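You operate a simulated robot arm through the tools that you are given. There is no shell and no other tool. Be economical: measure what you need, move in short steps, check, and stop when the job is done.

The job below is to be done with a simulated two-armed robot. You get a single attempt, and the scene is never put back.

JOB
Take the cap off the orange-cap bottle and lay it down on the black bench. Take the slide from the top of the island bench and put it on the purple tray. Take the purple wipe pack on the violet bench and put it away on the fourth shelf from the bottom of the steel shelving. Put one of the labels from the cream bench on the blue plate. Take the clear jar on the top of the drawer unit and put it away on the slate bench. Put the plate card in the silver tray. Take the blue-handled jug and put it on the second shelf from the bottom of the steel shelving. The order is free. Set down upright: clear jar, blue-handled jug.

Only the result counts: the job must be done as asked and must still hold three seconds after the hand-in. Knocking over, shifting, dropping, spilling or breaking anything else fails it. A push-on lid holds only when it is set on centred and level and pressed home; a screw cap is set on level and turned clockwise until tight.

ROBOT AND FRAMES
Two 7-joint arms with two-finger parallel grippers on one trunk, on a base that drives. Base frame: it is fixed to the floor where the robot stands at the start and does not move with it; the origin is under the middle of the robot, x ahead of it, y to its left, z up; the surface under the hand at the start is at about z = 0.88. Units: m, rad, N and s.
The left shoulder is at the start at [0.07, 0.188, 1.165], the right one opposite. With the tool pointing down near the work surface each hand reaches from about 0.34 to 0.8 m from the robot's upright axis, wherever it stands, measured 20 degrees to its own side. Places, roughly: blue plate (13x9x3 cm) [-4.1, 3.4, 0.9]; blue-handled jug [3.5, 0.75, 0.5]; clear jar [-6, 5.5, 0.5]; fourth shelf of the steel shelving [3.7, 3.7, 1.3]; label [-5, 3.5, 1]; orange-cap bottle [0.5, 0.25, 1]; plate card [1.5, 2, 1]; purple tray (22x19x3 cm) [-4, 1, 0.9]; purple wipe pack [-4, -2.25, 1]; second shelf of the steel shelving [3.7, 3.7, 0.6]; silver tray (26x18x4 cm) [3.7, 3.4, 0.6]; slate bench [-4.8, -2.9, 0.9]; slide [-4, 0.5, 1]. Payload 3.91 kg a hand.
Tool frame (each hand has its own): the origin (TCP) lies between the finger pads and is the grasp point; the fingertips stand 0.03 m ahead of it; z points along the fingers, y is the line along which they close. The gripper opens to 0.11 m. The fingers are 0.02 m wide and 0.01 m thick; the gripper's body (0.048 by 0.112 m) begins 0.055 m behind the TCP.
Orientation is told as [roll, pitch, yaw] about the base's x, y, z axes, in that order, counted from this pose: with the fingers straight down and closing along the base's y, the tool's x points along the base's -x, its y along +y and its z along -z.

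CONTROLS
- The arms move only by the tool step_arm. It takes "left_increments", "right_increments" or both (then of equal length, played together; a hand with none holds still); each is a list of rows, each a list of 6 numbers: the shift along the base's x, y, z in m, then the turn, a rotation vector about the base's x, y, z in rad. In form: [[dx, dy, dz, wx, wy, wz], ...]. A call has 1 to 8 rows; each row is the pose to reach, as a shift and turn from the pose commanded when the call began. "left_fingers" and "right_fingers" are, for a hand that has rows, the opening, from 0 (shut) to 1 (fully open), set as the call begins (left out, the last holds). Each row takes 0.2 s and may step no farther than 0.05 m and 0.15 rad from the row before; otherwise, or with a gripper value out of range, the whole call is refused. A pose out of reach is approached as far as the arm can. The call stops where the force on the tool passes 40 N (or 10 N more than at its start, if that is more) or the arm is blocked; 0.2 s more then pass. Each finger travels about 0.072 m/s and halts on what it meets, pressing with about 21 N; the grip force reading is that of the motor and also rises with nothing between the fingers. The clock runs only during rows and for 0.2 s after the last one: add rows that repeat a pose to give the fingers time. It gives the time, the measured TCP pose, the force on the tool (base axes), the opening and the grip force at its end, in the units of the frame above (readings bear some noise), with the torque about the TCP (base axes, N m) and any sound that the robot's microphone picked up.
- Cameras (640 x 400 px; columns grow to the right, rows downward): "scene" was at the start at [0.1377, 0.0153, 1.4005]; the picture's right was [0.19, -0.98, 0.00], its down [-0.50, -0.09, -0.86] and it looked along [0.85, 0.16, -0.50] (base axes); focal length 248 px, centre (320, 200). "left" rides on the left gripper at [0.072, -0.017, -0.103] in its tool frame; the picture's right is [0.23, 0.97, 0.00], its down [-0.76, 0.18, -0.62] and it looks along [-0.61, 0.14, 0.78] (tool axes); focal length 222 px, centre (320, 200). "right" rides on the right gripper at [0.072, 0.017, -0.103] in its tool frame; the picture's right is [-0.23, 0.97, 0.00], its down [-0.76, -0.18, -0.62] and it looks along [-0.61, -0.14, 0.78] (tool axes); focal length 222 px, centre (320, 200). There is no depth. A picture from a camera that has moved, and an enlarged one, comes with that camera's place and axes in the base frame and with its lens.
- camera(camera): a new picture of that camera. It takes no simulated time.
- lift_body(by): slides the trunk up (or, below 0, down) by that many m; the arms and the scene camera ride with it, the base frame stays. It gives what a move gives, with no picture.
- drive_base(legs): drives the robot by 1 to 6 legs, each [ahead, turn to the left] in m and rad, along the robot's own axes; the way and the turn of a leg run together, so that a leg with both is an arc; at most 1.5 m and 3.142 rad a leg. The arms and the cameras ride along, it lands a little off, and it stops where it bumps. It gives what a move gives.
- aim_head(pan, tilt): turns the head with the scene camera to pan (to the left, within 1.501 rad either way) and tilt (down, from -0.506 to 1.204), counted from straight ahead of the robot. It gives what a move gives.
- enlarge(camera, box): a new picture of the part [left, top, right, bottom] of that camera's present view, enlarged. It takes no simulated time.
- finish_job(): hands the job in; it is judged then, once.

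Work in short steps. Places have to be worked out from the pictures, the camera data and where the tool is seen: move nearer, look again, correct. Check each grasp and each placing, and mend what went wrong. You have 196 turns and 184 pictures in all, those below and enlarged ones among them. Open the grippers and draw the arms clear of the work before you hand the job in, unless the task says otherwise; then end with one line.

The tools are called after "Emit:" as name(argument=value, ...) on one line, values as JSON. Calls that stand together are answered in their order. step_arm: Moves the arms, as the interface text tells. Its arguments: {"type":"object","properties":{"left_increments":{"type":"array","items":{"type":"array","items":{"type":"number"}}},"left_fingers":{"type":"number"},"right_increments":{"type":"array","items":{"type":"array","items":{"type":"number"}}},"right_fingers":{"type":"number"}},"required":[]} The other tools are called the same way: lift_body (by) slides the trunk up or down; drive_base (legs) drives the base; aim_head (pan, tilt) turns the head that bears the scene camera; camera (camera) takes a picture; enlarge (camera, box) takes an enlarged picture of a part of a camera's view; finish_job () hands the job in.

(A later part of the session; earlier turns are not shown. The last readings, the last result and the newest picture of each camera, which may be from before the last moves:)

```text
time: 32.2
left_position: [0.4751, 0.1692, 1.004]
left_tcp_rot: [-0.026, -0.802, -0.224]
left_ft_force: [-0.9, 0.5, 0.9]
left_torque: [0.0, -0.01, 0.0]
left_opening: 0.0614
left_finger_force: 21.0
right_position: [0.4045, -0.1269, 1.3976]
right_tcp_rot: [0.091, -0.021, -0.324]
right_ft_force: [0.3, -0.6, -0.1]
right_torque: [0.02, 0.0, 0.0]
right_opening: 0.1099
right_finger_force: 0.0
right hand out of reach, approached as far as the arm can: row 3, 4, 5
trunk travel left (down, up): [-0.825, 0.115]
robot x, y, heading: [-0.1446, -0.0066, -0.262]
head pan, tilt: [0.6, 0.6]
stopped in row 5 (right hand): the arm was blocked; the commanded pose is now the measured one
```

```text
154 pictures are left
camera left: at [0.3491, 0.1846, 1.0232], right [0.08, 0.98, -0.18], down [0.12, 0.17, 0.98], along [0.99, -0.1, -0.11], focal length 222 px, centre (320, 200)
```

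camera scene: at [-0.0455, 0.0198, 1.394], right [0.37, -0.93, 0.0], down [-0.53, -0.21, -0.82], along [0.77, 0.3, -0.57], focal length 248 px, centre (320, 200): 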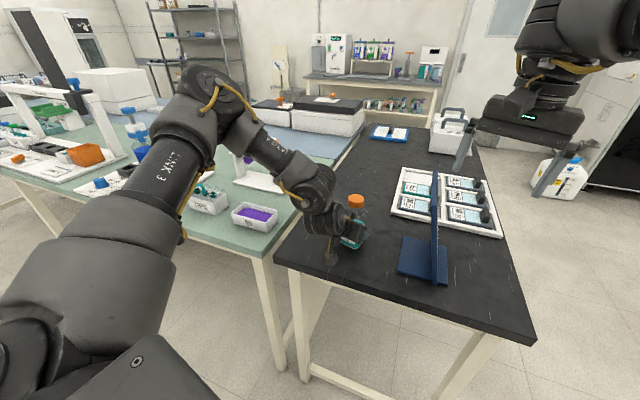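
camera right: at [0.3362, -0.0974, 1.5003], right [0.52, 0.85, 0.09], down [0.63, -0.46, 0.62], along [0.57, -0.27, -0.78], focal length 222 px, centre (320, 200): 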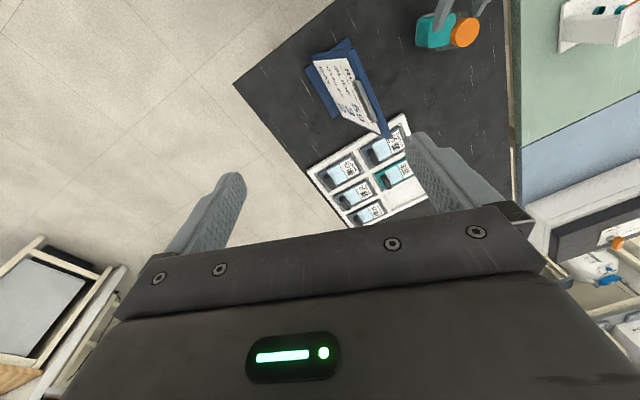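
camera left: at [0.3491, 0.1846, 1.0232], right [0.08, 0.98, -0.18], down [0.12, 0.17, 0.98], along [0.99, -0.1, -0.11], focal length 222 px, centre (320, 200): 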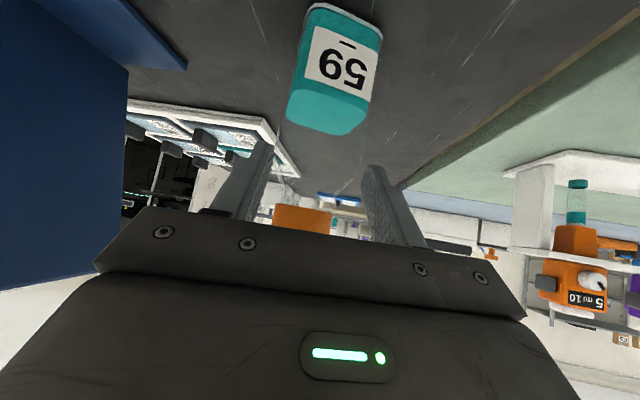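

The raised trunk pushed the left wrist past its limit: the bottle slid ~3 cm in y but stayed upright. I'll release, retract, lower the trunk, and reposition the base so the bottle is central with the hand pointing inward.

Emit:
step_arm(left_increments=[[0, 0, 0, 0, 0, 0], [0, 0, 0, 0, 0, 0], [0, 0, 0, 0, 0, 0], [0, 0, 0, 0, 0, 0]], left_fingers=1, right_increments=[[-0.03, -0.01, 0, 0, 0, 0.01], [-0.06, -0.03, -0.005, -0.03, 0, 0.03], [-0.09, -0.05, -0.01, -0.06, 0.01, 0.06], [-0.09, -0.05, -0.01, -0.09, 0.02, 0.06]])

Emit:
step_arm(left_increments=[[-0.017, 0.005, 0.022, 0, 0, 0], [-0.035, 0.01, 0.046, 0, 0, 0], [-0.053, 0.015, 0.07, 0, 0, 0], [-0.07, 0.02, 0.092, 0, 0, 0], [-0.09, 0.02, 0.13, 0, 0, 0], [-0.11, 0.02, 0.17, 0, 0, 0], [-0.13, 0.02, 0.21, 0, 0, 0], [-0.15, 0.02, 0.25, 0, 0, 0]])

Emit:
camera(camera="scene")

```text
time: 33.2
left_position: [0.4746, 0.1741, 1.0041]
left_tcp_rot: [-0.03, -0.805, -0.219]
left_ft_force: [0.3, -0.6, 0.6]
left_torque: [-0.02, -0.03, -0.03]
left_opening: 0.1103
left_finger_force: 0.1
right_position: [0.3136, -0.1703, 1.3878]
right_tcp_rot: [-0.01, -0.03, -0.257]
right_ft_force: [-0.7, 0.4, -0.2]
right_torque: [-0.06, -0.02, 0.05]
right_opening: 0.11
right_finger_force: 0.0
trunk travel left (down, up): [-0.825, 0.115]
robot x, y, heading: [-0.1455, -0.0026, -0.265]
head pan, tilt: [0.6, 0.6]
```

```text
time: 35.0
left_position: [0.3835, 0.1924, 1.2784]
left_tcp_rot: [-0.025, -0.805, -0.224]
left_ft_force: [-0.1, -0.4, -0.7]
left_torque: [0.02, -0.02, -0.02]
left_opening: 0.11
left_finger_force: 0.1
left hand out of reach, approached as far as the arm can: row 5, 6, 7, 8
right_position: [0.3097, -0.1737, 1.3883]
right_tcp_rot: [-0.005, -0.034, -0.258]
right_ft_force: [-0.3, -0.1, -0.3]
right_torque: [0.01, -0.02, 0.03]
right_opening: 0.1099
right_finger_force: 0.0
trunk travel left (down, up): [-0.825, 0.115]
robot x, y, heading: [-0.1471, -0.004, -0.263]
head pan, tilt: [0.6, 0.6]
```

```text
153 pictures are left
camera scene: at [-0.0205, 0.0083, 1.5444], right [0.33, -0.94, 0.0], down [-0.53, -0.19, -0.83], along [0.78, 0.27, -0.56], focal length 248 px, centre (320, 200)
```

scene: 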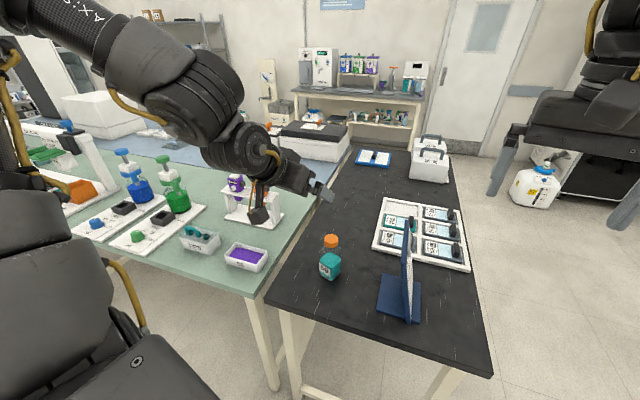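

Level the left hand back to pointing down, then reposition the base (turn, short drive, turn).

Emit:
step_arm(left_increments=[[0, 0.01, 0, 0.015, 0.13, 0.036], [0, 0.02, 0.0, 0.03, 0.26, 0.072], [0, 0.03, 0.0, 0.045, 0.39, 0.108], [0, 0.04, 0.01, 0.06, 0.52, 0.144], [0, 0.05, 0.02, 0.075, 0.65, 0.18], [0, 0.06, 0.02, 0.089, 0.782, 0.215], [0, 0.06, 0.02, 0.089, 0.782, 0.215]])

Emit:
drive_base(legs=[[0, -0.472], [0.212, 0], [0, 1.135]])

Emit:
aim_head(pan=-0.1, tilt=0.75)

Emit:
camera(camera="scene")

```text
time: 36.6
left_position: [0.3855, 0.2531, 1.2968]
left_tcp_rot: [-0.024, -0.017, 0.003]
left_ft_force: [0.3, 0.2, -0.3]
left_torque: [0.0, 0.03, 0.02]
left_opening: 0.1099
left_finger_force: 0.1
right_position: [0.3136, -0.1714, 1.387]
right_tcp_rot: [-0.007, -0.03, -0.259]
right_ft_force: [1.2, 0.4, 0.4]
right_torque: [0.01, 0.0, 0.02]
right_opening: 0.1102
right_finger_force: 0.0
trunk travel left (down, up): [-0.825, 0.115]
robot x, y, heading: [-0.1453, -0.0048, -0.261]
head pan, tilt: [0.6, 0.6]
```

```text
time: 42.5
left_position: [0.2664, 0.3856, 1.2963]
left_tcp_rot: [-0.024, -0.021, 0.68]
left_ft_force: [1.0, 0.1, -1.2]
left_torque: [0.01, 0.03, 0.04]
left_opening: 0.11
left_finger_force: 0.1
right_position: [0.4759, 0.0082, 1.3874]
right_tcp_rot: [-0.007, -0.03, 0.417]
right_ft_force: [-1.4, 0.0, 0.5]
right_torque: [-0.01, -0.05, 0.0]
right_opening: 0.1099
right_finger_force: 0.0
trunk travel left (down, up): [-0.825, 0.115]
robot x, y, heading: [0.0184, -0.1467, 0.411]
head pan, tilt: [0.6, 0.6]
```

```text
time: 43.6
left_position: [0.2663, 0.3859, 1.2961]
left_tcp_rot: [-0.026, -0.018, 0.679]
left_ft_force: [-0.3, 0.3, -0.6]
left_torque: [-0.04, -0.03, -0.03]
left_opening: 0.1099
left_finger_force: 0.1
right_position: [0.4754, 0.0085, 1.3885]
right_tcp_rot: [-0.007, -0.031, 0.418]
right_ft_force: [0.3, 0.4, -0.2]
right_torque: [0.02, -0.01, 0.03]
right_opening: 0.1101
right_finger_force: 0.1
trunk travel left (down, up): [-0.825, 0.115]
robot x, y, heading: [0.0112, -0.148, 0.408]
head pan, tilt: [-0.099, 0.75]
```

```text
152 pictures are left
camera scene: at [0.1349, -0.1052, 1.5312], right [0.31, -0.95, 0.0], down [-0.65, -0.21, -0.73], along [0.7, 0.23, -0.68], focal length 248 px, centre (320, 200)
```

scene: 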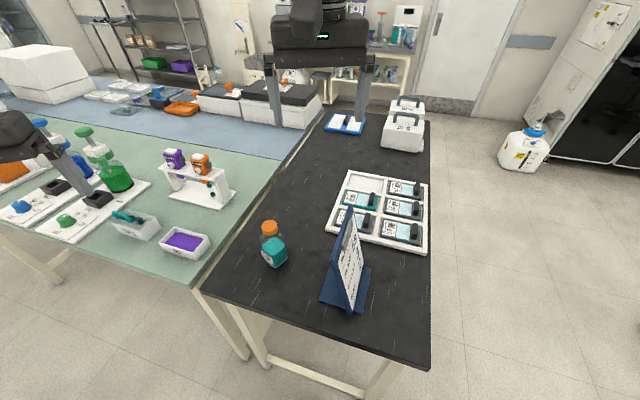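

Base placed at (0.011, -0.148, 0.41). Zoom in on the bottle for its new position and yaw.

Emit:
enlarge(camera="scene", box=[224, 205, 320, 265])

```text
6.67 times, centred on (272, 235) of scene
camera zoom: at [0.1349, -0.1052, 1.5312], right [0.31, -0.95, 0.0], down [-0.65, -0.21, -0.73], along [0.7, 0.23, -0.68], focal length 1656 px, centre (640, -33)
```

zoom: 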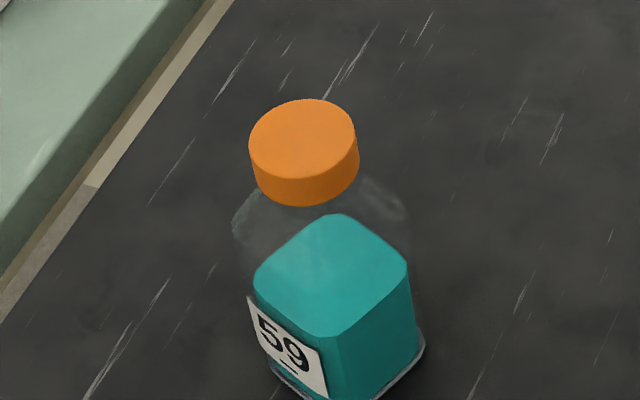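

Bottle is at about (0.505, 0.155), yaw ≈ -0.3. Lower the trunk, swing the left hand's yaw and bring both hands to staging areas.

Emit:
lift_body(by=-0.15)

Emit:
step_arm(left_increments=[[0.015, -0.015, 0.01, 0, 0, -0.14], [0.03, -0.03, 0.02, 0, 0, -0.28], [0.045, -0.05, 0.03, 0, 0, -0.42], [0.06, -0.07, 0.04, 0, 0, -0.56], [0.075, -0.09, 0.05, 0, 0, -0.7], [0.09, -0.11, 0.05, 0, 0, -0.84], [0.11, -0.13, 0.05, 0, 0, -0.98]], right_increments=[[-0.01, -0.02, 0, 0, 0, 0], [-0.02, -0.04, 0, 0, 0, 0], [-0.03, -0.06, 0, 0, 0, 0], [-0.04, -0.08, 0, 0, 0, 0], [-0.04, -0.1, 0, 0, 0, 0], [-0.04, -0.1, 0, 0, 0, 0], [-0.04, -0.1, 0, 0, 0, 0]])

Emit:
step_arm(left_increments=[[0, 0, 0, -0.039, -0.125, 0], [0.005, -0.01, -0.01, -0.077, -0.25, 0], [0.01, -0.02, -0.03, -0.116, -0.375, 0], [0.015, -0.03, -0.06, -0.155, -0.5, 0], [0.02, -0.04, -0.09, -0.193, -0.625, 0], [0.03, -0.055, -0.12, -0.232, -0.75, 0], [0.041, -0.074, -0.16, -0.232, -0.75, 0]])

Emit:
camera(camera="left")

Emit:
camera(camera="scene")

```text
time: 45.3
left_position: [0.266, 0.3864, 1.1463]
left_tcp_rot: [-0.024, -0.021, 0.68]
left_ft_force: [0.7, -0.1, 0.9]
left_torque: [0.01, -0.02, -0.02]
left_opening: 0.1101
left_finger_force: 0.0
right_position: [0.4754, 0.0081, 1.2376]
right_tcp_rot: [-0.007, -0.03, 0.417]
right_ft_force: [-0.1, -0.5, -0.1]
right_torque: [0.0, 0.0, 0.0]
right_opening: 0.1099
right_finger_force: 0.0
trunk travel left (down, up): [-0.675, 0.265]
robot x, y, heading: [0.0125, -0.1502, 0.412]
head pan, tilt: [-0.099, 0.75]
```

```text
time: 46.9
left_position: [0.3345, 0.2684, 1.1735]
left_tcp_rot: [-0.027, -0.025, -0.305]
left_ft_force: [0.0, -0.1, 0.6]
left_torque: [-0.02, -0.03, 0.0]
left_opening: 0.11
left_finger_force: 0.0
left hand out of reach, approached as far as the arm can: row 5, 6, 7
right_position: [0.4418, -0.0616, 1.239]
right_tcp_rot: [-0.007, -0.025, 0.419]
right_ft_force: [0.4, 0.5, 0.6]
right_torque: [-0.02, 0.0, -0.01]
right_opening: 0.1101
right_finger_force: 0.0
right hand out of reach, approached as far as the arm can: row 4, 5, 6, 7
trunk travel left (down, up): [-0.675, 0.265]
robot x, y, heading: [0.0078, -0.1512, 0.416]
head pan, tilt: [-0.099, 0.75]
```

```text
time: 48.5
left_position: [0.378, 0.1943, 1.0136]
left_tcp_rot: [-0.024, -0.803, -0.302]
left_ft_force: [0.4, 0.1, 0.9]
left_torque: [0.01, 0.02, -0.04]
left_opening: 0.11
left_finger_force: 0.0
right_position: [0.4437, -0.0622, 1.2369]
right_tcp_rot: [-0.005, -0.025, 0.419]
right_ft_force: [0.9, 0.5, -0.2]
right_torque: [0.02, 0.01, 0.0]
right_opening: 0.1101
right_finger_force: 0.1
trunk travel left (down, up): [-0.675, 0.265]
robot x, y, heading: [0.0118, -0.1521, 0.413]
head pan, tilt: [-0.099, 0.75]
```

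```text
150 pictures are left
camera left: at [0.2522, 0.2176, 1.0322], right [0.15, 0.97, -0.18], down [0.14, 0.16, 0.98], along [0.98, -0.17, -0.11], focal length 222 px, centre (320, 200)
```

left: 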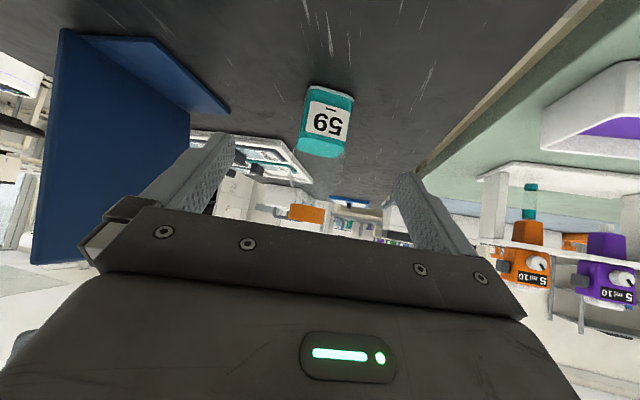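

```text
149 pictures are left
camera scene: at [0.1378, -0.1065, 1.3809], right [0.31, -0.95, 0.0], down [-0.65, -0.21, -0.73], along [0.69, 0.23, -0.68], focal length 248 px, centre (320, 200)
```

scene: 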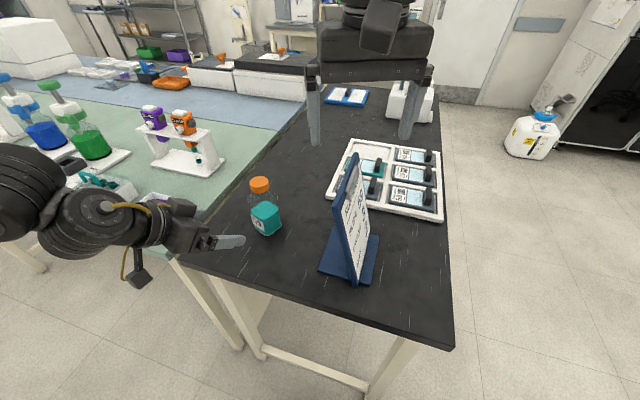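

Good, no reach limit here and the label is square to the hand. Advance onto the bottle.

Emit:
step_arm(left_increments=[[0.03, -0.008, -0.02, 0, 0, 0], [0.06, -0.017, -0.042, 0, 0, 0], [0.09, -0.027, -0.066, 0, 0, 0], [0.115, -0.036, -0.088, 0, 0, 0], [0.115, -0.036, -0.088, 0, 0, 0]])

Emit:
camera(camera="left")

```text
time: 49.7
left_position: [0.4671, 0.1889, 0.9487]
left_tcp_rot: [-0.023, -0.804, -0.302]
left_ft_force: [-0.1, -0.2, 0.8]
left_torque: [0.02, -0.01, 0.01]
left_opening: 0.11
left_finger_force: 0.1
left hand out of reach, approached as far as the arm can: row 3, 4, 5
right_position: [0.441, -0.0621, 1.2374]
right_tcp_rot: [-0.007, -0.027, 0.418]
right_ft_force: [-0.2, 0.4, -0.9]
right_torque: [-0.01, 0.02, -0.01]
right_opening: 0.1101
right_finger_force: 0.0
trunk travel left (down, up): [-0.675, 0.265]
robot x, y, heading: [0.0127, -0.1503, 0.408]
head pan, tilt: [-0.099, 0.75]
```

```text
148 pictures are left
camera left: at [0.3422, 0.2124, 0.9694], right [0.15, 0.97, -0.18], down [0.14, 0.16, 0.98], along [0.98, -0.18, -0.11], focal length 222 px, centre (320, 200)
```

left: 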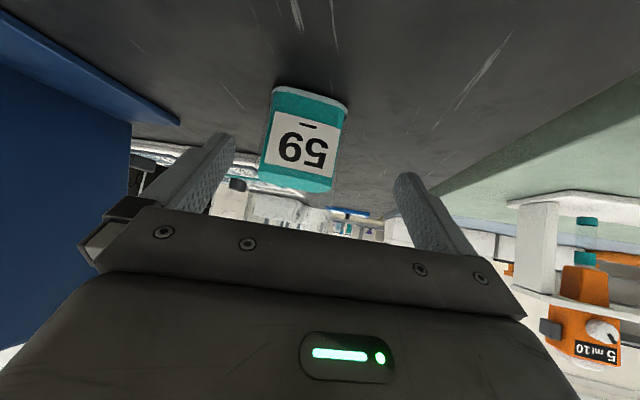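

A limit stops the hand ~4 cm short; a small base turn right moves it exactly that way. Turn -0.08.

Emit:
drive_base(legs=[[0, -0.075]])

Emit:
camera(camera="left")

```text
time: 50.6
left_position: [0.4894, 0.1561, 0.9512]
left_tcp_rot: [-0.024, -0.805, -0.375]
left_ft_force: [0.2, -0.3, 0.4]
left_torque: [-0.02, 0.0, -0.01]
left_opening: 0.1098
left_finger_force: 0.1
right_position: [0.4455, -0.0936, 1.2389]
right_tcp_rot: [-0.008, -0.028, 0.347]
right_ft_force: [-0.2, 0.7, 0.3]
right_torque: [0.01, -0.03, 0.03]
right_opening: 0.11
right_finger_force: 0.1
trunk travel left (down, up): [-0.675, 0.265]
robot x, y, heading: [0.0127, -0.1464, 0.34]
head pan, tilt: [-0.099, 0.75]
```

```text
147 pictures are left
camera left: at [0.3671, 0.1882, 0.9694], right [0.23, 0.96, -0.18], down [0.15, 0.15, 0.98], along [0.96, -0.25, -0.11], focal length 222 px, centre (320, 200)
```

left: 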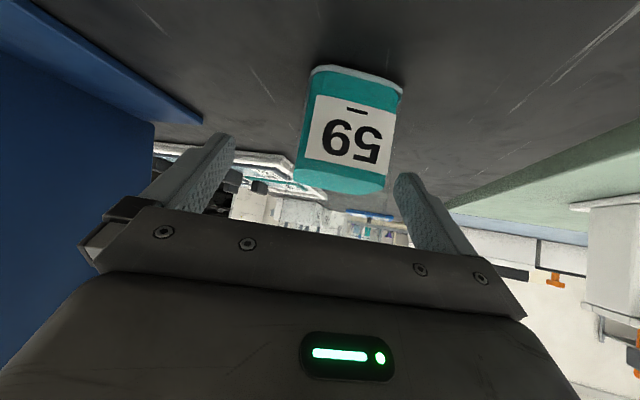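

Bottle is slightly to the left of mid-gap. Nudge left and un-yaw a bit, then check.

Emit:
step_arm(left_increments=[[0.004, 0.012, 0, 0, 0, 0.05], [0.004, 0.012, -0.01, 0, 0, 0.05]])

Emit:
camera(camera="left")

```text
time: 51.2
left_position: [0.4937, 0.1693, 0.9415]
left_tcp_rot: [-0.023, -0.803, -0.324]
left_ft_force: [0.6, 0.1, -1.5]
left_torque: [0.03, 0.01, 0.02]
left_opening: 0.1099
left_finger_force: 0.0
left hand out of reach, approached as far as the arm can: row 2
right_position: [0.4462, -0.0928, 1.2374]
right_tcp_rot: [-0.009, -0.027, 0.345]
right_ft_force: [-0.4, 0.6, -0.9]
right_torque: [-0.01, 0.02, 0.0]
right_opening: 0.1101
right_finger_force: 0.0
trunk travel left (down, up): [-0.675, 0.265]
robot x, y, heading: [0.0091, -0.1517, 0.34]
head pan, tilt: [-0.099, 0.75]
```

```text
146 pictures are left
camera left: at [0.3685, 0.1952, 0.9609], right [0.18, 0.97, -0.18], down [0.14, 0.16, 0.98], along [0.97, -0.2, -0.11], focal length 222 px, centre (320, 200)
```

left: 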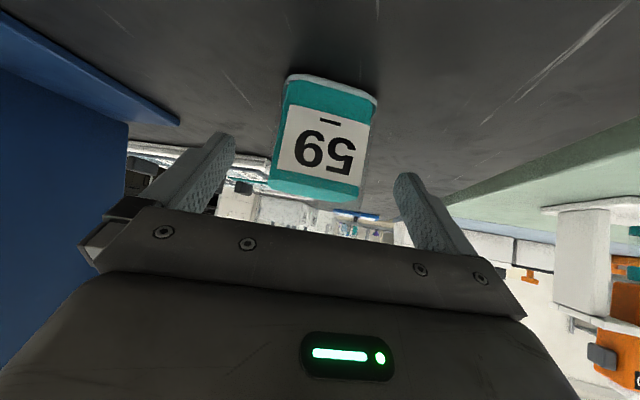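

Centred. Close the left hand, and meanwhile bring the right hand over (staying above the card stand).

Emit:
step_arm(left_increments=[[0, 0, 0, 0, 0, 0], [0, 0, 0, 0, 0, 0], [0, 0, 0, 0, 0, 0], [0, 0, 0, 0, 0, 0], [0, 0, 0, 0, 0, 0]], left_fingers=0, right_increments=[[0, 0.035, 0, 0, 0, 0], [0, 0.07, 0, 0, 0, 0], [0.005, 0.105, 0, 0, 0, 0], [0.01, 0.14, 0, 0, 0, 0], [0.015, 0.165, -0.02, 0, 0, 0]])

Emit:
step_arm(right_increments=[[0.01, 0.02, -0.03, 0, 0, 0], [0.025, 0.045, -0.06, 0, 0, 0], [0.035, 0.07, -0.08, 0, 0, 0]])

Emit:
camera(camera="right")

Emit:
camera(camera="scene")

```text
time: 52.4
left_position: [0.492, 0.1681, 0.9407]
left_tcp_rot: [-0.024, -0.803, -0.327]
left_ft_force: [0.1, 1.2, 1.1]
left_torque: [0.12, -0.25, 0.06]
left_opening: 0.0604
left_finger_force: 20.8
right_position: [0.4702, 0.0648, 1.2314]
right_tcp_rot: [0.026, -0.033, 0.329]
right_ft_force: [0.3, -0.8, -0.4]
right_torque: [0.02, 0.03, 0.01]
right_opening: 0.1098
right_finger_force: 0.0
trunk travel left (down, up): [-0.675, 0.265]
robot x, y, heading: [0.0103, -0.1534, 0.337]
head pan, tilt: [-0.099, 0.75]
```

```text
time: 53.4
left_position: [0.4921, 0.1691, 0.9415]
left_tcp_rot: [-0.024, -0.806, -0.326]
left_ft_force: [-0.2, 0.2, -0.1]
left_torque: [0.08, -0.06, 0.03]
left_opening: 0.06
left_finger_force: 21.1
right_position: [0.5121, 0.0921, 1.174]
right_tcp_rot: [0.056, -0.018, 0.289]
right_ft_force: [-0.1, -0.2, 1.6]
right_torque: [0.02, 0.01, 0.03]
right_opening: 0.1101
right_finger_force: 0.2
right hand out of reach, approached as far as the arm can: row 2, 3
trunk travel left (down, up): [-0.675, 0.265]
robot x, y, heading: [0.0114, -0.1503, 0.339]
head pan, tilt: [-0.099, 0.75]
stopped in row 3 (right hand): the arm was blocked; the commanded pose is now the measured one
```

```text
145 pictures are left
camera right: at [0.4369, 0.0806, 1.278], right [-0.06, 1.0, 0.06], down [0.78, 0.01, 0.63], along [0.62, 0.08, -0.78], focal length 222 px, centre (320, 200)
```

right: 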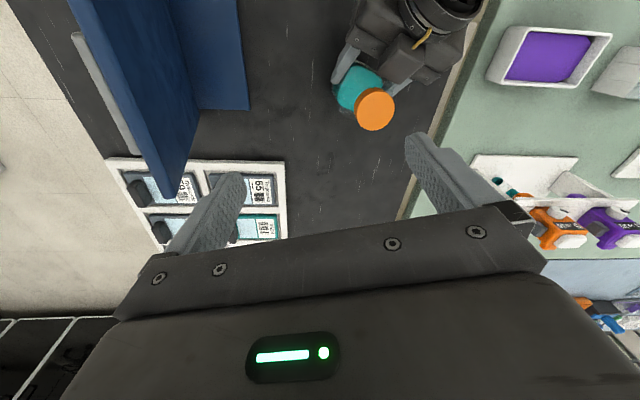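

```text
144 pictures are left
camera scene: at [0.138, -0.1148, 1.3812], right [0.24, -0.97, 0.0], down [-0.66, -0.16, -0.73], along [0.71, 0.17, -0.68], focal length 248 px, centre (320, 200)
```

scene: 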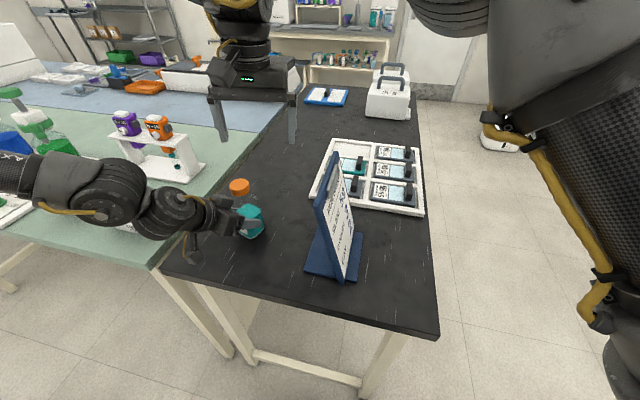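

Cap located at (0.505, 0.160). Try easing the right hand lower and across in small steps.

Emit:
step_arm(right_increments=[[0, 0.015, -0.02, -0.02, 0.01, 0.02], [-0.003, 0.03, -0.035, -0.04, 0.02, 0.04], [-0.006, 0.048, -0.05, -0.056, 0.02, 0.05], [-0.008, 0.067, -0.06, -0.056, 0.02, 0.05]])

Emit:
camera(camera="right")

```text
time: 54.4
left_position: [0.4917, 0.1683, 0.9416]
left_tcp_rot: [-0.025, -0.805, -0.327]
left_ft_force: [-0.5, 0.8, 0.5]
left_torque: [0.07, -0.13, 0.03]
left_opening: 0.0599
left_finger_force: 20.3
right_position: [0.5035, 0.1037, 1.1266]
right_tcp_rot: [0.028, 0.019, 0.316]
right_ft_force: [-0.6, -0.6, -0.5]
right_torque: [0.01, 0.01, 0.01]
right_opening: 0.1103
right_finger_force: 0.1
right hand out of reach, approached as far as the arm can: row 2, 3, 4
trunk travel left (down, up): [-0.675, 0.265]
robot x, y, heading: [0.0114, -0.1516, 0.341]
head pan, tilt: [-0.099, 0.75]
```

```text
143 pictures are left
camera right: at [0.4332, 0.0945, 1.2313], right [-0.09, 1.0, 0.02], down [0.8, 0.06, 0.6], along [0.6, 0.07, -0.8], focal length 222 px, centre (320, 200)
```

right: 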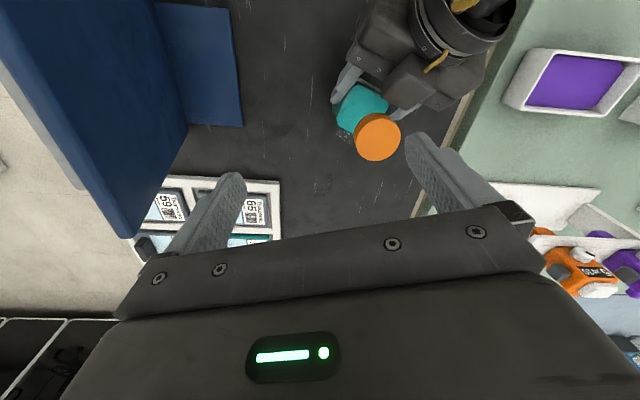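

Vertical approach is out of reach laterally. Instead I'll tilt the right hand (~0.6 rad) so it points inward toward the cap; pads stay vertical against the cap. First yaw, then tilt.

Emit:
step_arm(right_increments=[[-0.01, -0.01, 0.02, 0, 0, 0.13], [-0.03, -0.015, 0.03, 0, 0, 0.26], [-0.045, -0.02, 0.035, 0, 0, 0.4]])

Emit:
step_arm(right_increments=[[0, 0, 0, 0.085, -0.097, 0], [0, 0, 0, 0.17, -0.194, 0], [0, 0, 0, 0.255, -0.291, 0], [0, 0.01, 0, 0.34, -0.388, 0], [0, 0.02, -0.01, 0.394, -0.452, 0], [0, 0.02, -0.01, 0.394, -0.452, 0]])

Emit:
camera(camera="right")

```text
time: 55.2
left_position: [0.4918, 0.1674, 0.9418]
left_tcp_rot: [-0.023, -0.802, -0.326]
left_ft_force: [-1.6, -0.4, -0.4]
left_torque: [0.05, -0.1, 0.01]
left_opening: 0.0602
left_finger_force: 20.4
right_position: [0.4455, 0.0945, 1.156]
right_tcp_rot: [0.004, 0.012, 0.75]
right_ft_force: [0.0, 0.4, -0.4]
right_torque: [0.0, 0.0, 0.02]
right_opening: 0.1102
right_finger_force: 0.0
trunk travel left (down, up): [-0.675, 0.265]
robot x, y, heading: [0.0104, -0.1507, 0.34]
head pan, tilt: [-0.099, 0.75]
```

```text
time: 56.6
left_position: [0.4915, 0.1682, 0.9417]
left_tcp_rot: [-0.023, -0.803, -0.327]
left_ft_force: [0.6, 0.5, 0.8]
left_torque: [-0.02, -0.07, 0.02]
left_opening: 0.0604
left_finger_force: 21.5
right_position: [0.4471, 0.1155, 1.1475]
right_tcp_rot: [-0.014, -0.585, 0.749]
right_ft_force: [0.0, 0.4, -0.6]
right_torque: [-0.01, -0.01, 0.02]
right_opening: 0.1098
right_finger_force: 0.1
trunk travel left (down, up): [-0.675, 0.265]
robot x, y, heading: [0.0123, -0.1488, 0.336]
head pan, tilt: [-0.099, 0.75]
```

```text
142 pictures are left
camera right: at [0.349, 0.0475, 1.1926], right [-0.52, 0.85, 0.12], down [0.33, 0.07, 0.94], along [0.79, 0.53, -0.31], focal length 222 px, centre (320, 200)
```

right: 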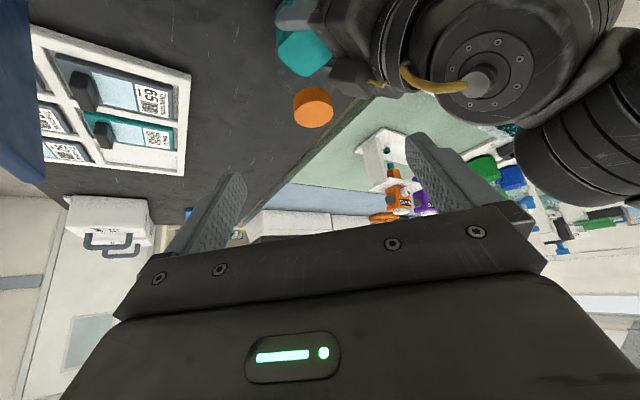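

Reachable with a clear view; cap refined to (0.504, 0.157). Narrow the fingers and move onto the cap, TCP at z≈1.043.

Emit:
step_arm(right_increments=[[0.018, 0.008, -0.02, 0, 0, 0], [0.03, 0.018, -0.045, 0, 0, 0], [0.044, 0.03, -0.075, 0, 0, 0], [0.057, 0.0415, -0.104, 0, 0, 0], [0.057, 0.0415, -0.104, 0, 0, 0]], right_fingers=0.62)

Emit:
camera(camera="right")

Emit:
enlarge(camera="scene", box=[180, 130, 308, 210])

```text
time: 57.8
left_position: [0.4913, 0.1685, 0.9423]
left_tcp_rot: [-0.023, -0.802, -0.329]
left_ft_force: [-6.6, -1.7, -7.6]
left_torque: [0.58, -1.33, 0.25]
left_opening: 0.0601
left_finger_force: 20.7
right_position: [0.5036, 0.1588, 1.045]
right_tcp_rot: [-0.012, -0.591, 0.746]
right_ft_force: [10.1, 5.6, 20.7]
right_torque: [0.73, 0.28, -0.41]
right_opening: 0.0669
right_finger_force: 0.1
trunk travel left (down, up): [-0.675, 0.265]
robot x, y, heading: [0.0109, -0.1499, 0.34]
head pan, tilt: [-0.099, 0.75]
```

```text
141 pictures are left
camera right: at [0.4052, 0.0908, 1.0894], right [-0.52, 0.85, 0.12], down [0.32, 0.07, 0.94], along [0.79, 0.53, -0.31], focal length 222 px, centre (320, 200)
```

right: 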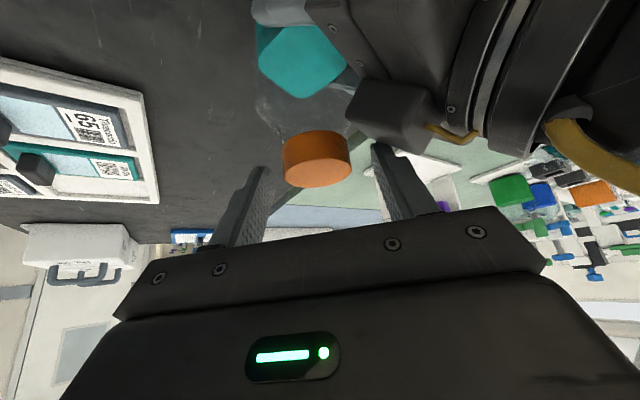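

```text
5.00 times, centred on (244, 170) of scene
camera zoom: at [0.1373, -0.1149, 1.3814], right [0.24, -0.97, 0.0], down [-0.66, -0.16, -0.73], along [0.71, 0.17, -0.68], focal length 1242 px, centre (700, 350)
```

zoom: 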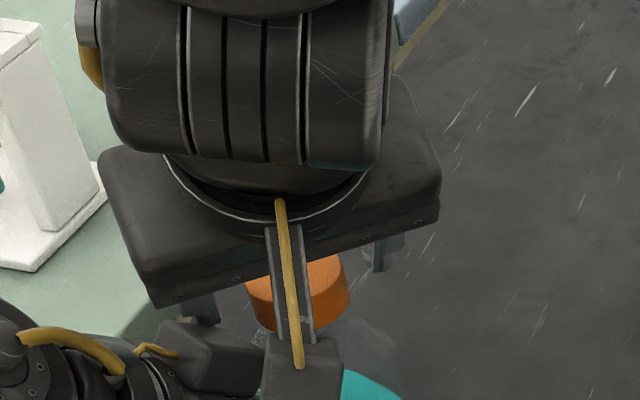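

There's mild contact (≈20 N) of the right hand's left finger with the left gripper body. Raise 4 mm and close on the cap, which also moves that finger away.

Emit:
step_arm(right_increments=[[0, 0, 0.004, 0, 0, 0], [0, 0, 0.004, 0, 0, 0], [0, 0, 0.004, 0, 0, 0]], right_fingers=0)

Emit:
enlarge(camera="right", box=[200, 80, 440, 230])

```text
time: 58.6
left_position: [0.4931, 0.1677, 0.9413]
left_tcp_rot: [-0.025, -0.804, -0.326]
left_ft_force: [-7.5, -6.0, 2.7]
left_torque: [0.6, -0.44, -0.12]
left_opening: 0.06
left_finger_force: 20.4
right_position: [0.5028, 0.1576, 1.0451]
right_tcp_rot: [-0.014, -0.583, 0.75]
right_ft_force: [5.7, 6.2, -3.5]
right_torque: [0.06, -0.25, 0.01]
right_opening: 0.0425
right_finger_force: 21.2
trunk travel left (down, up): [-0.675, 0.265]
robot x, y, heading: [0.0114, -0.1444, 0.34]
head pan, tilt: [-0.099, 0.75]
```

```text
2.67 times, centred on (320, 155) of right
camera zoom: at [0.405, 0.0898, 1.0914], right [-0.52, 0.85, 0.11], down [0.33, 0.08, 0.94], along [0.79, 0.53, -0.32], focal length 592 px, centre (320, 320)
```

zoom: 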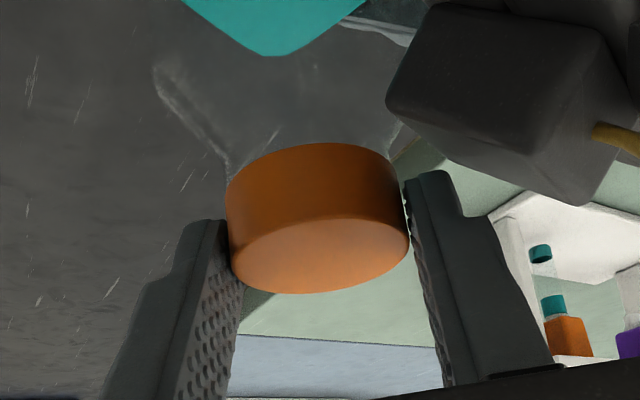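

Cap gripped (0.0425 m). Turn it counter-clockwise in steps, watching forces.

Emit:
step_arm(right_increments=[[0, 0, 0.004, 0, 0, 0.12], [0, 0, 0.004, 0, 0, 0.24], [0, 0, 0.004, 0, 0, 0.36], [0, 0, 0.005, 0, 0, 0.48], [0, 0, 0.005, 0, 0, 0.6]])

Emit:
enlarge(camera="right", box=[200, 80, 440, 230])

```text
time: 59.8
left_position: [0.4937, 0.1688, 0.9409]
left_tcp_rot: [-0.022, -0.802, -0.326]
left_ft_force: [-7.5, 2.8, 9.7]
left_torque: [0.1, -0.65, 0.0]
left_opening: 0.0599
left_finger_force: 20.9
right_position: [0.5046, 0.1563, 1.0505]
right_tcp_rot: [-0.014, -0.582, 1.351]
right_ft_force: [6.0, -1.7, -12.6]
right_torque: [-0.43, -0.2, -0.08]
right_opening: 0.0425
right_finger_force: 21.5
trunk travel left (down, up): [-0.675, 0.265]
robot x, y, heading: [0.0155, -0.1503, 0.337]
head pan, tilt: [-0.099, 0.75]
```

```text
2.67 times, centred on (320, 155) of right
camera zoom: at [0.4613, 0.0445, 1.0972], right [-0.91, 0.4, 0.11], down [0.23, 0.25, 0.94], along [0.35, 0.88, -0.32], focal length 592 px, centre (320, 320)
```

zoom: 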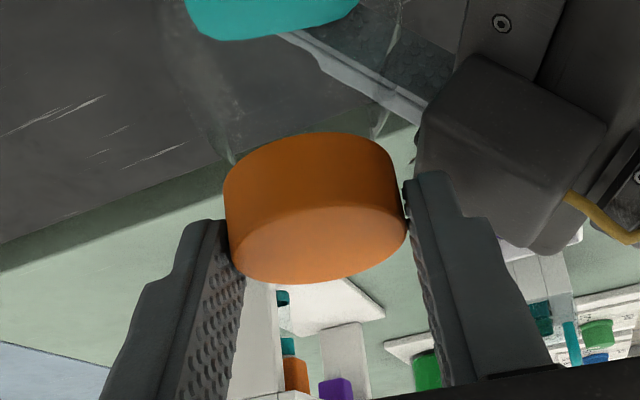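

Torque is low and the turn went through. Continue this stroke.

Emit:
step_arm(right_increments=[[0, 0, 0.0, 0, 0, 0.12], [0, 0, 0.0, 0, 0, 0.24], [0, 0, 0.0, 0, 0, 0.36], [0, 0, 0.001, 0, 0, 0.48], [0, 0, 0.001, 0, 0, 0.6]])

Emit:
enlarge(camera="right", box=[200, 80, 440, 230])

```text
time: 61.0
left_position: [0.4909, 0.1682, 0.9425]
left_tcp_rot: [-0.023, -0.803, -0.328]
left_ft_force: [-9.0, 0.3, 2.4]
left_torque: [0.22, -0.66, -0.01]
left_opening: 0.0599
left_finger_force: 21.1
right_position: [0.5046, 0.1593, 1.0533]
right_tcp_rot: [-0.017, -0.586, 1.952]
right_ft_force: [9.2, 0.4, -4.1]
right_torque: [-0.34, -0.38, -0.12]
right_opening: 0.0419
right_finger_force: 21.6
trunk travel left (down, up): [-0.675, 0.265]
robot x, y, heading: [0.0134, -0.1483, 0.336]
head pan, tilt: [-0.099, 0.75]
```

```text
2.67 times, centred on (320, 155) of right
camera zoom: at [0.5319, 0.0411, 1.0991], right [-0.98, -0.18, 0.11], down [0.05, 0.33, 0.94], along [-0.21, 0.93, -0.31], focal length 592 px, centre (320, 320)
```

zoom: 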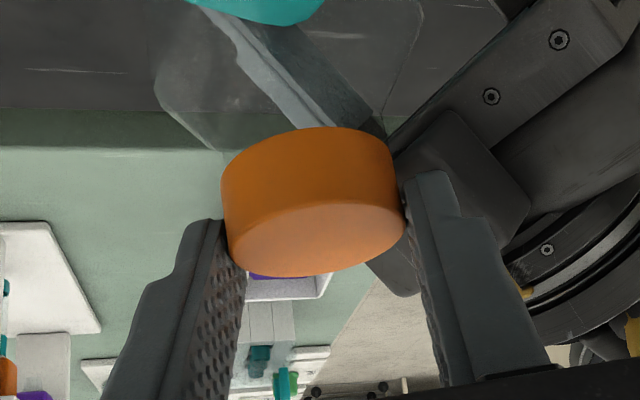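

No limit yet. Continue turning.

Emit:
step_arm(right_increments=[[0, 0, 0.0, 0, 0, 0.13], [0, 0, 0.0, 0, 0, 0.26], [0, 0, 0.001, 0, 0, 0.39], [0, 0, 0.001, 0, 0, 0.52], [0, 0, 0.001, 0, 0, 0.65]])

Emit:
camera(camera="scene")

```text
time: 62.2
left_position: [0.4923, 0.1668, 0.9421]
left_tcp_rot: [-0.025, -0.803, -0.328]
left_ft_force: [-7.0, -15.0, -4.4]
left_torque: [1.04, -0.44, -0.19]
left_opening: 0.061
left_finger_force: 21.6
right_position: [0.5049, 0.1582, 1.053]
right_tcp_rot: [-0.018, -0.584, 2.603]
right_ft_force: [7.6, 15.3, 1.5]
right_torque: [0.66, -0.33, -0.09]
right_opening: 0.0405
right_finger_force: 20.7
trunk travel left (down, up): [-0.675, 0.265]
robot x, y, heading: [0.0106, -0.151, 0.341]
head pan, tilt: [-0.099, 0.75]
```

```text
136 pictures are left
camera scene: at [0.1388, -0.1153, 1.3811], right [0.24, -0.97, 0.0], down [-0.66, -0.16, -0.73], along [0.71, 0.17, -0.68], focal length 248 px, centre (320, 200)
```

scene: 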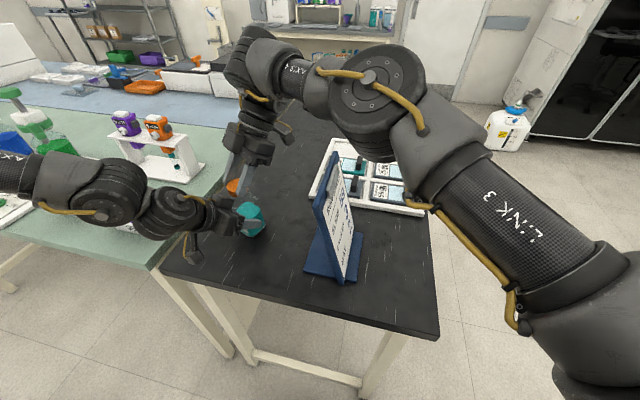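

Lateral force builds. Look at the cap/neck before continuing.

Emit:
enlarge(camera="right", box=[200, 80, 440, 230])

Emit:
enlarge(camera="scene", box=[192, 140, 320, 220])

```text
2.67 times, centred on (320, 155) of right
camera zoom: at [0.5972, 0.0799, 1.0998], right [-0.67, -0.73, 0.11], down [-0.16, 0.29, 0.94], along [-0.72, 0.61, -0.32], focal length 592 px, centre (320, 320)
```

zoom: 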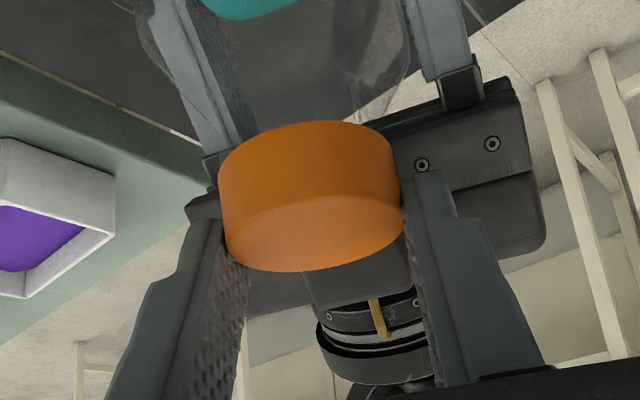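

```text
5.00 times, centred on (256, 180) of scene
camera zoom: at [0.1388, -0.1153, 1.3811], right [0.24, -0.97, 0.0], down [-0.66, -0.16, -0.73], along [0.71, 0.17, -0.68], focal length 1242 px, centre (640, 300)
```

zoom: 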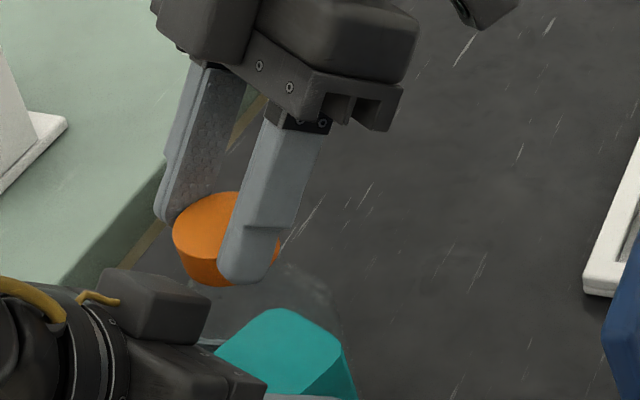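

Test whether the cap is already free with a small lift.

Emit:
step_arm(right_increments=[[0, -0.002, 0.005, 0, 0, 0], [0, -0.002, 0.01, 0, 0, 0]])

Emit:
enlarge(camera="right", box=[200, 80, 440, 230])

```text
time: 62.8
left_position: [0.4929, 0.168, 0.9437]
left_tcp_rot: [-0.023, -0.81, -0.326]
left_ft_force: [-4.3, -8.5, 14.9]
left_torque: [0.64, -0.43, -0.09]
left_opening: 0.0624
left_finger_force: 20.5
right_position: [0.5053, 0.1558, 1.0634]
right_tcp_rot: [-0.011, -0.585, 2.598]
right_ft_force: [4.8, 8.1, -16.5]
right_torque: [0.2, -0.28, -0.07]
right_opening: 0.0408
right_finger_force: 20.7
trunk travel left (down, up): [-0.675, 0.265]
robot x, y, heading: [0.0133, -0.148, 0.343]
head pan, tilt: [-0.099, 0.75]
```

```text
2.67 times, centred on (320, 155) of right
camera zoom: at [0.5962, 0.0776, 1.1086], right [-0.67, -0.73, 0.12], down [-0.16, 0.3, 0.94], along [-0.72, 0.61, -0.32], focal length 592 px, centre (320, 320)
```

zoom: 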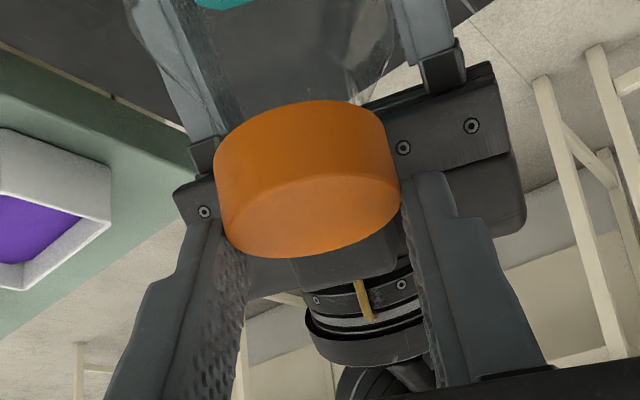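

Still threaded. Lower, open slightly, rotate back clockwise around the cap, and regrip.

Emit:
step_arm(right_increments=[[0, 0.002, -0.006, 0, 0, 0], [0, 0.002, -0.01, 0, 0, 0], [0, 0.002, -0.01, 0, 0, -0.14], [0, 0.002, -0.01, 0, 0, -0.28], [0, 0.002, -0.01, 0, 0, -0.42], [0, 0.002, -0.01, 0, 0, -0.56], [0, 0.002, -0.01, 0, 0, -0.7], [0, 0.002, -0.01, 0, 0, -0.84]], right_fingers=0.52)

Emit:
step_arm(right_increments=[[0, 0, 0, 0, 0, -0.14], [0, 0, 0, 0, 0, -0.28], [0, 0, 0, 0, 0, -0.42], [0, 0, 0, 0, 0, -0.56], [0, 0, 0, 0, 0, -0.7], [0, 0, 0, 0, 0, -0.84], [0, 0, 0, 0, 0, -0.98], [0, 0, -0.002, 0, 0, -1.12]])

Emit:
enlarge(camera="right", box=[200, 80, 440, 230])

```text
time: 64.6
left_position: [0.4927, 0.1696, 0.9401]
left_tcp_rot: [-0.025, -0.801, -0.326]
left_ft_force: [-1.6, 7.7, -5.6]
left_torque: [-0.7, -0.21, -0.25]
left_opening: 0.0601
left_finger_force: 21.1
right_position: [0.5053, 0.1579, 1.0542]
right_tcp_rot: [-0.013, -0.583, 1.755]
right_ft_force: [1.8, -8.0, 3.2]
right_torque: [-0.23, 0.08, 0.33]
right_opening: 0.0568
right_finger_force: 0.0
trunk travel left (down, up): [-0.675, 0.265]
robot x, y, heading: [0.008, -0.1494, 0.343]
head pan, tilt: [-0.099, 0.75]
```

```text
time: 66.4
left_position: [0.4917, 0.1681, 0.9417]
left_tcp_rot: [-0.026, -0.806, -0.327]
left_ft_force: [2.6, -2.3, -2.6]
left_torque: [0.24, 0.25, -0.01]
left_opening: 0.0599
left_finger_force: 21.3
right_position: [0.5043, 0.158, 1.0512]
right_tcp_rot: [-0.012, -0.583, 0.636]
right_ft_force: [-1.9, 2.2, -1.1]
right_torque: [0.01, 0.04, 0.03]
right_opening: 0.0591
right_finger_force: 1.7
trunk travel left (down, up): [-0.675, 0.265]
robot x, y, heading: [0.0108, -0.1475, 0.336]
head pan, tilt: [-0.099, 0.75]
```

```text
2.67 times, centred on (320, 155) of right
camera zoom: at [0.3992, 0.1019, 1.0969], right [-0.42, 0.9, 0.11], down [0.33, 0.04, 0.94], along [0.84, 0.44, -0.32], focal length 592 px, centre (320, 320)
```

zoom: 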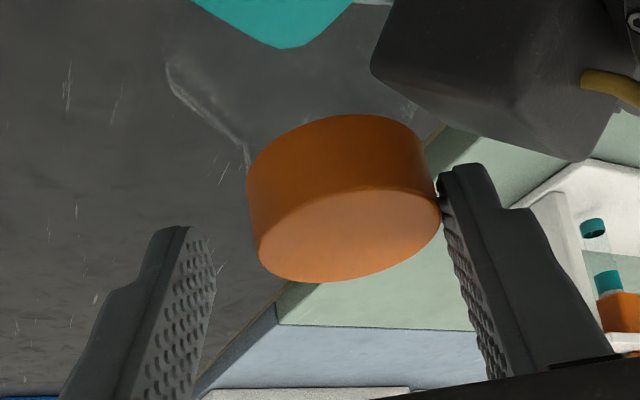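

Cap sits ~7 mm toward the left finger; recentre, close, and turn again.

Emit:
step_arm(right_increments=[[-0.004, 0.006, -0.004, 0, 0, 0], [-0.004, 0.006, -0.004, 0, 0, 0], [-0.004, 0.006, -0.004, 0, 0, 0]], right_fingers=0)

Emit:
step_arm(right_increments=[[0, 0, 0.0, 0, 0, 0.13], [0, 0, 0.0, 0, 0, 0.26], [0, 0, 0.001, 0, 0, 0.39], [0.001, -0.001, 0.001, 0, 0, 0.52], [0.001, -0.001, 0.001, 0, 0, 0.65], [0.002, -0.002, 0.001, 0, 0, 0.78], [0.002, -0.003, 0.002, 0, 0, 0.91], [0.002, -0.003, 0.002, 0, 0, 1.04]])

Emit:
step_arm(right_increments=[[0, 0, 0.0, 0, 0, 0.13], [0, 0, 0.0, 0, 0, 0.26], [0, 0, 0.001, 0, 0, 0.39], [0.0, 0, 0.001, 0, 0, 0.52], [0.0, -0.001, 0.001, 0, 0, 0.65], [0.0, -0.001, 0.001, 0, 0, 0.78]])

Emit:
enlarge(camera="right", box=[200, 80, 440, 230])

```text
time: 67.2
left_position: [0.4916, 0.1681, 0.9407]
left_tcp_rot: [-0.022, -0.802, -0.328]
left_ft_force: [-0.8, 0.8, -10.7]
left_torque: [0.14, 0.0, 0.04]
left_opening: 0.0598
left_finger_force: 20.8
right_position: [0.5011, 0.1631, 1.0473]
right_tcp_rot: [-0.014, -0.586, 0.638]
right_ft_force: [1.6, -0.5, 8.8]
right_torque: [-0.13, -0.03, -0.02]
right_opening: 0.0431
right_finger_force: 21.1
trunk travel left (down, up): [-0.675, 0.265]
robot x, y, heading: [0.0093, -0.1485, 0.339]
head pan, tilt: [-0.099, 0.75]
```

```text
time: 69.0
left_position: [0.4909, 0.1659, 0.9409]
left_tcp_rot: [-0.029, -0.801, -0.329]
left_ft_force: [-29.0, -18.3, -17.2]
left_torque: [1.13, -2.34, 0.0]
left_opening: 0.0598
left_finger_force: 21.1
right_position: [0.5039, 0.1624, 1.05]
right_tcp_rot: [-0.018, -0.589, 1.682]
right_ft_force: [27.4, 18.2, 13.5]
right_torque: [0.91, -0.55, -0.4]
right_opening: 0.0419
right_finger_force: 20.7
trunk travel left (down, up): [-0.675, 0.265]
robot x, y, heading: [0.011, -0.1497, 0.336]
head pan, tilt: [-0.099, 0.75]
```

```text
time: 70.4
left_position: [0.4925, 0.1687, 0.943]
left_tcp_rot: [-0.025, -0.808, -0.324]
left_ft_force: [-5.9, -10.1, -8.5]
left_torque: [1.11, 0.04, -0.09]
left_opening: 0.0619
left_finger_force: 20.9
right_position: [0.5014, 0.1601, 1.0502]
right_tcp_rot: [-0.015, -0.582, 2.461]
right_ft_force: [5.0, 10.0, 5.9]
right_torque: [0.0, -0.56, -0.01]
right_opening: 0.0429
right_finger_force: 21.2
trunk travel left (down, up): [-0.675, 0.265]
robot x, y, heading: [0.0097, -0.15, 0.34]
head pan, tilt: [-0.099, 0.75]
```

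```text
2.67 times, centred on (320, 155) of right
camera zoom: at [0.5814, 0.0713, 1.0964], right [-0.77, -0.63, 0.11], down [-0.12, 0.32, 0.94], along [-0.63, 0.71, -0.32], focal length 592 px, centre (320, 320)
```

zoom: 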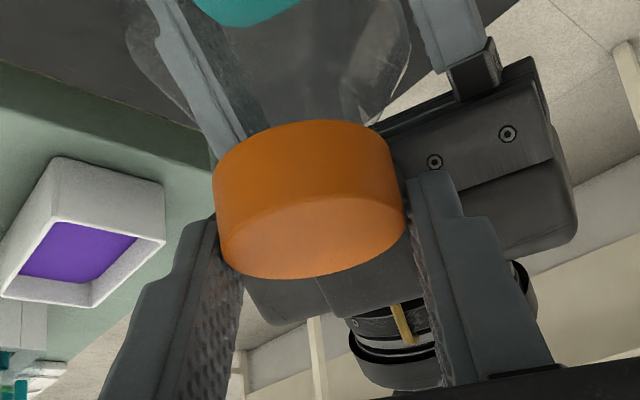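

Total ≈3.7 rad turned. Test a lift again.

Emit:
step_arm(right_increments=[[0, 0, 0.004, 0, 0, 0], [0, 0, 0.009, 0, 0, 0]])

Emit:
enlarge(camera="right", box=[200, 80, 440, 230])

```text
time: 71.0
left_position: [0.4926, 0.1682, 0.9428]
left_tcp_rot: [-0.021, -0.808, -0.324]
left_ft_force: [2.7, -8.5, 3.3]
left_torque: [0.7, 0.16, -0.07]
left_opening: 0.062
left_finger_force: 20.9
right_position: [0.5007, 0.1598, 1.0609]
right_tcp_rot: [-0.011, -0.589, 2.459]
right_ft_force: [-2.1, 8.2, -5.0]
right_torque: [0.15, 0.0, 0.05]
right_opening: 0.0413
right_finger_force: 19.7
trunk travel left (down, up): [-0.675, 0.265]
robot x, y, heading: [0.0114, -0.1481, 0.34]
head pan, tilt: [-0.099, 0.75]
```

```text
2.67 times, centred on (320, 155) of right
camera zoom: at [0.5805, 0.0701, 1.105], right [-0.77, -0.63, 0.12], down [-0.11, 0.31, 0.94], along [-0.63, 0.71, -0.31], focal length 592 px, centre (320, 320)
```

zoom: 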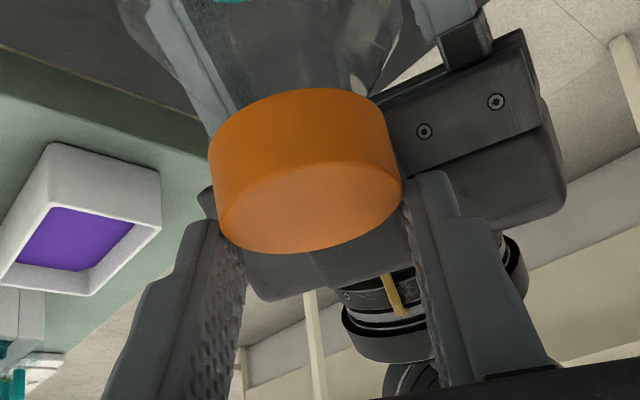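

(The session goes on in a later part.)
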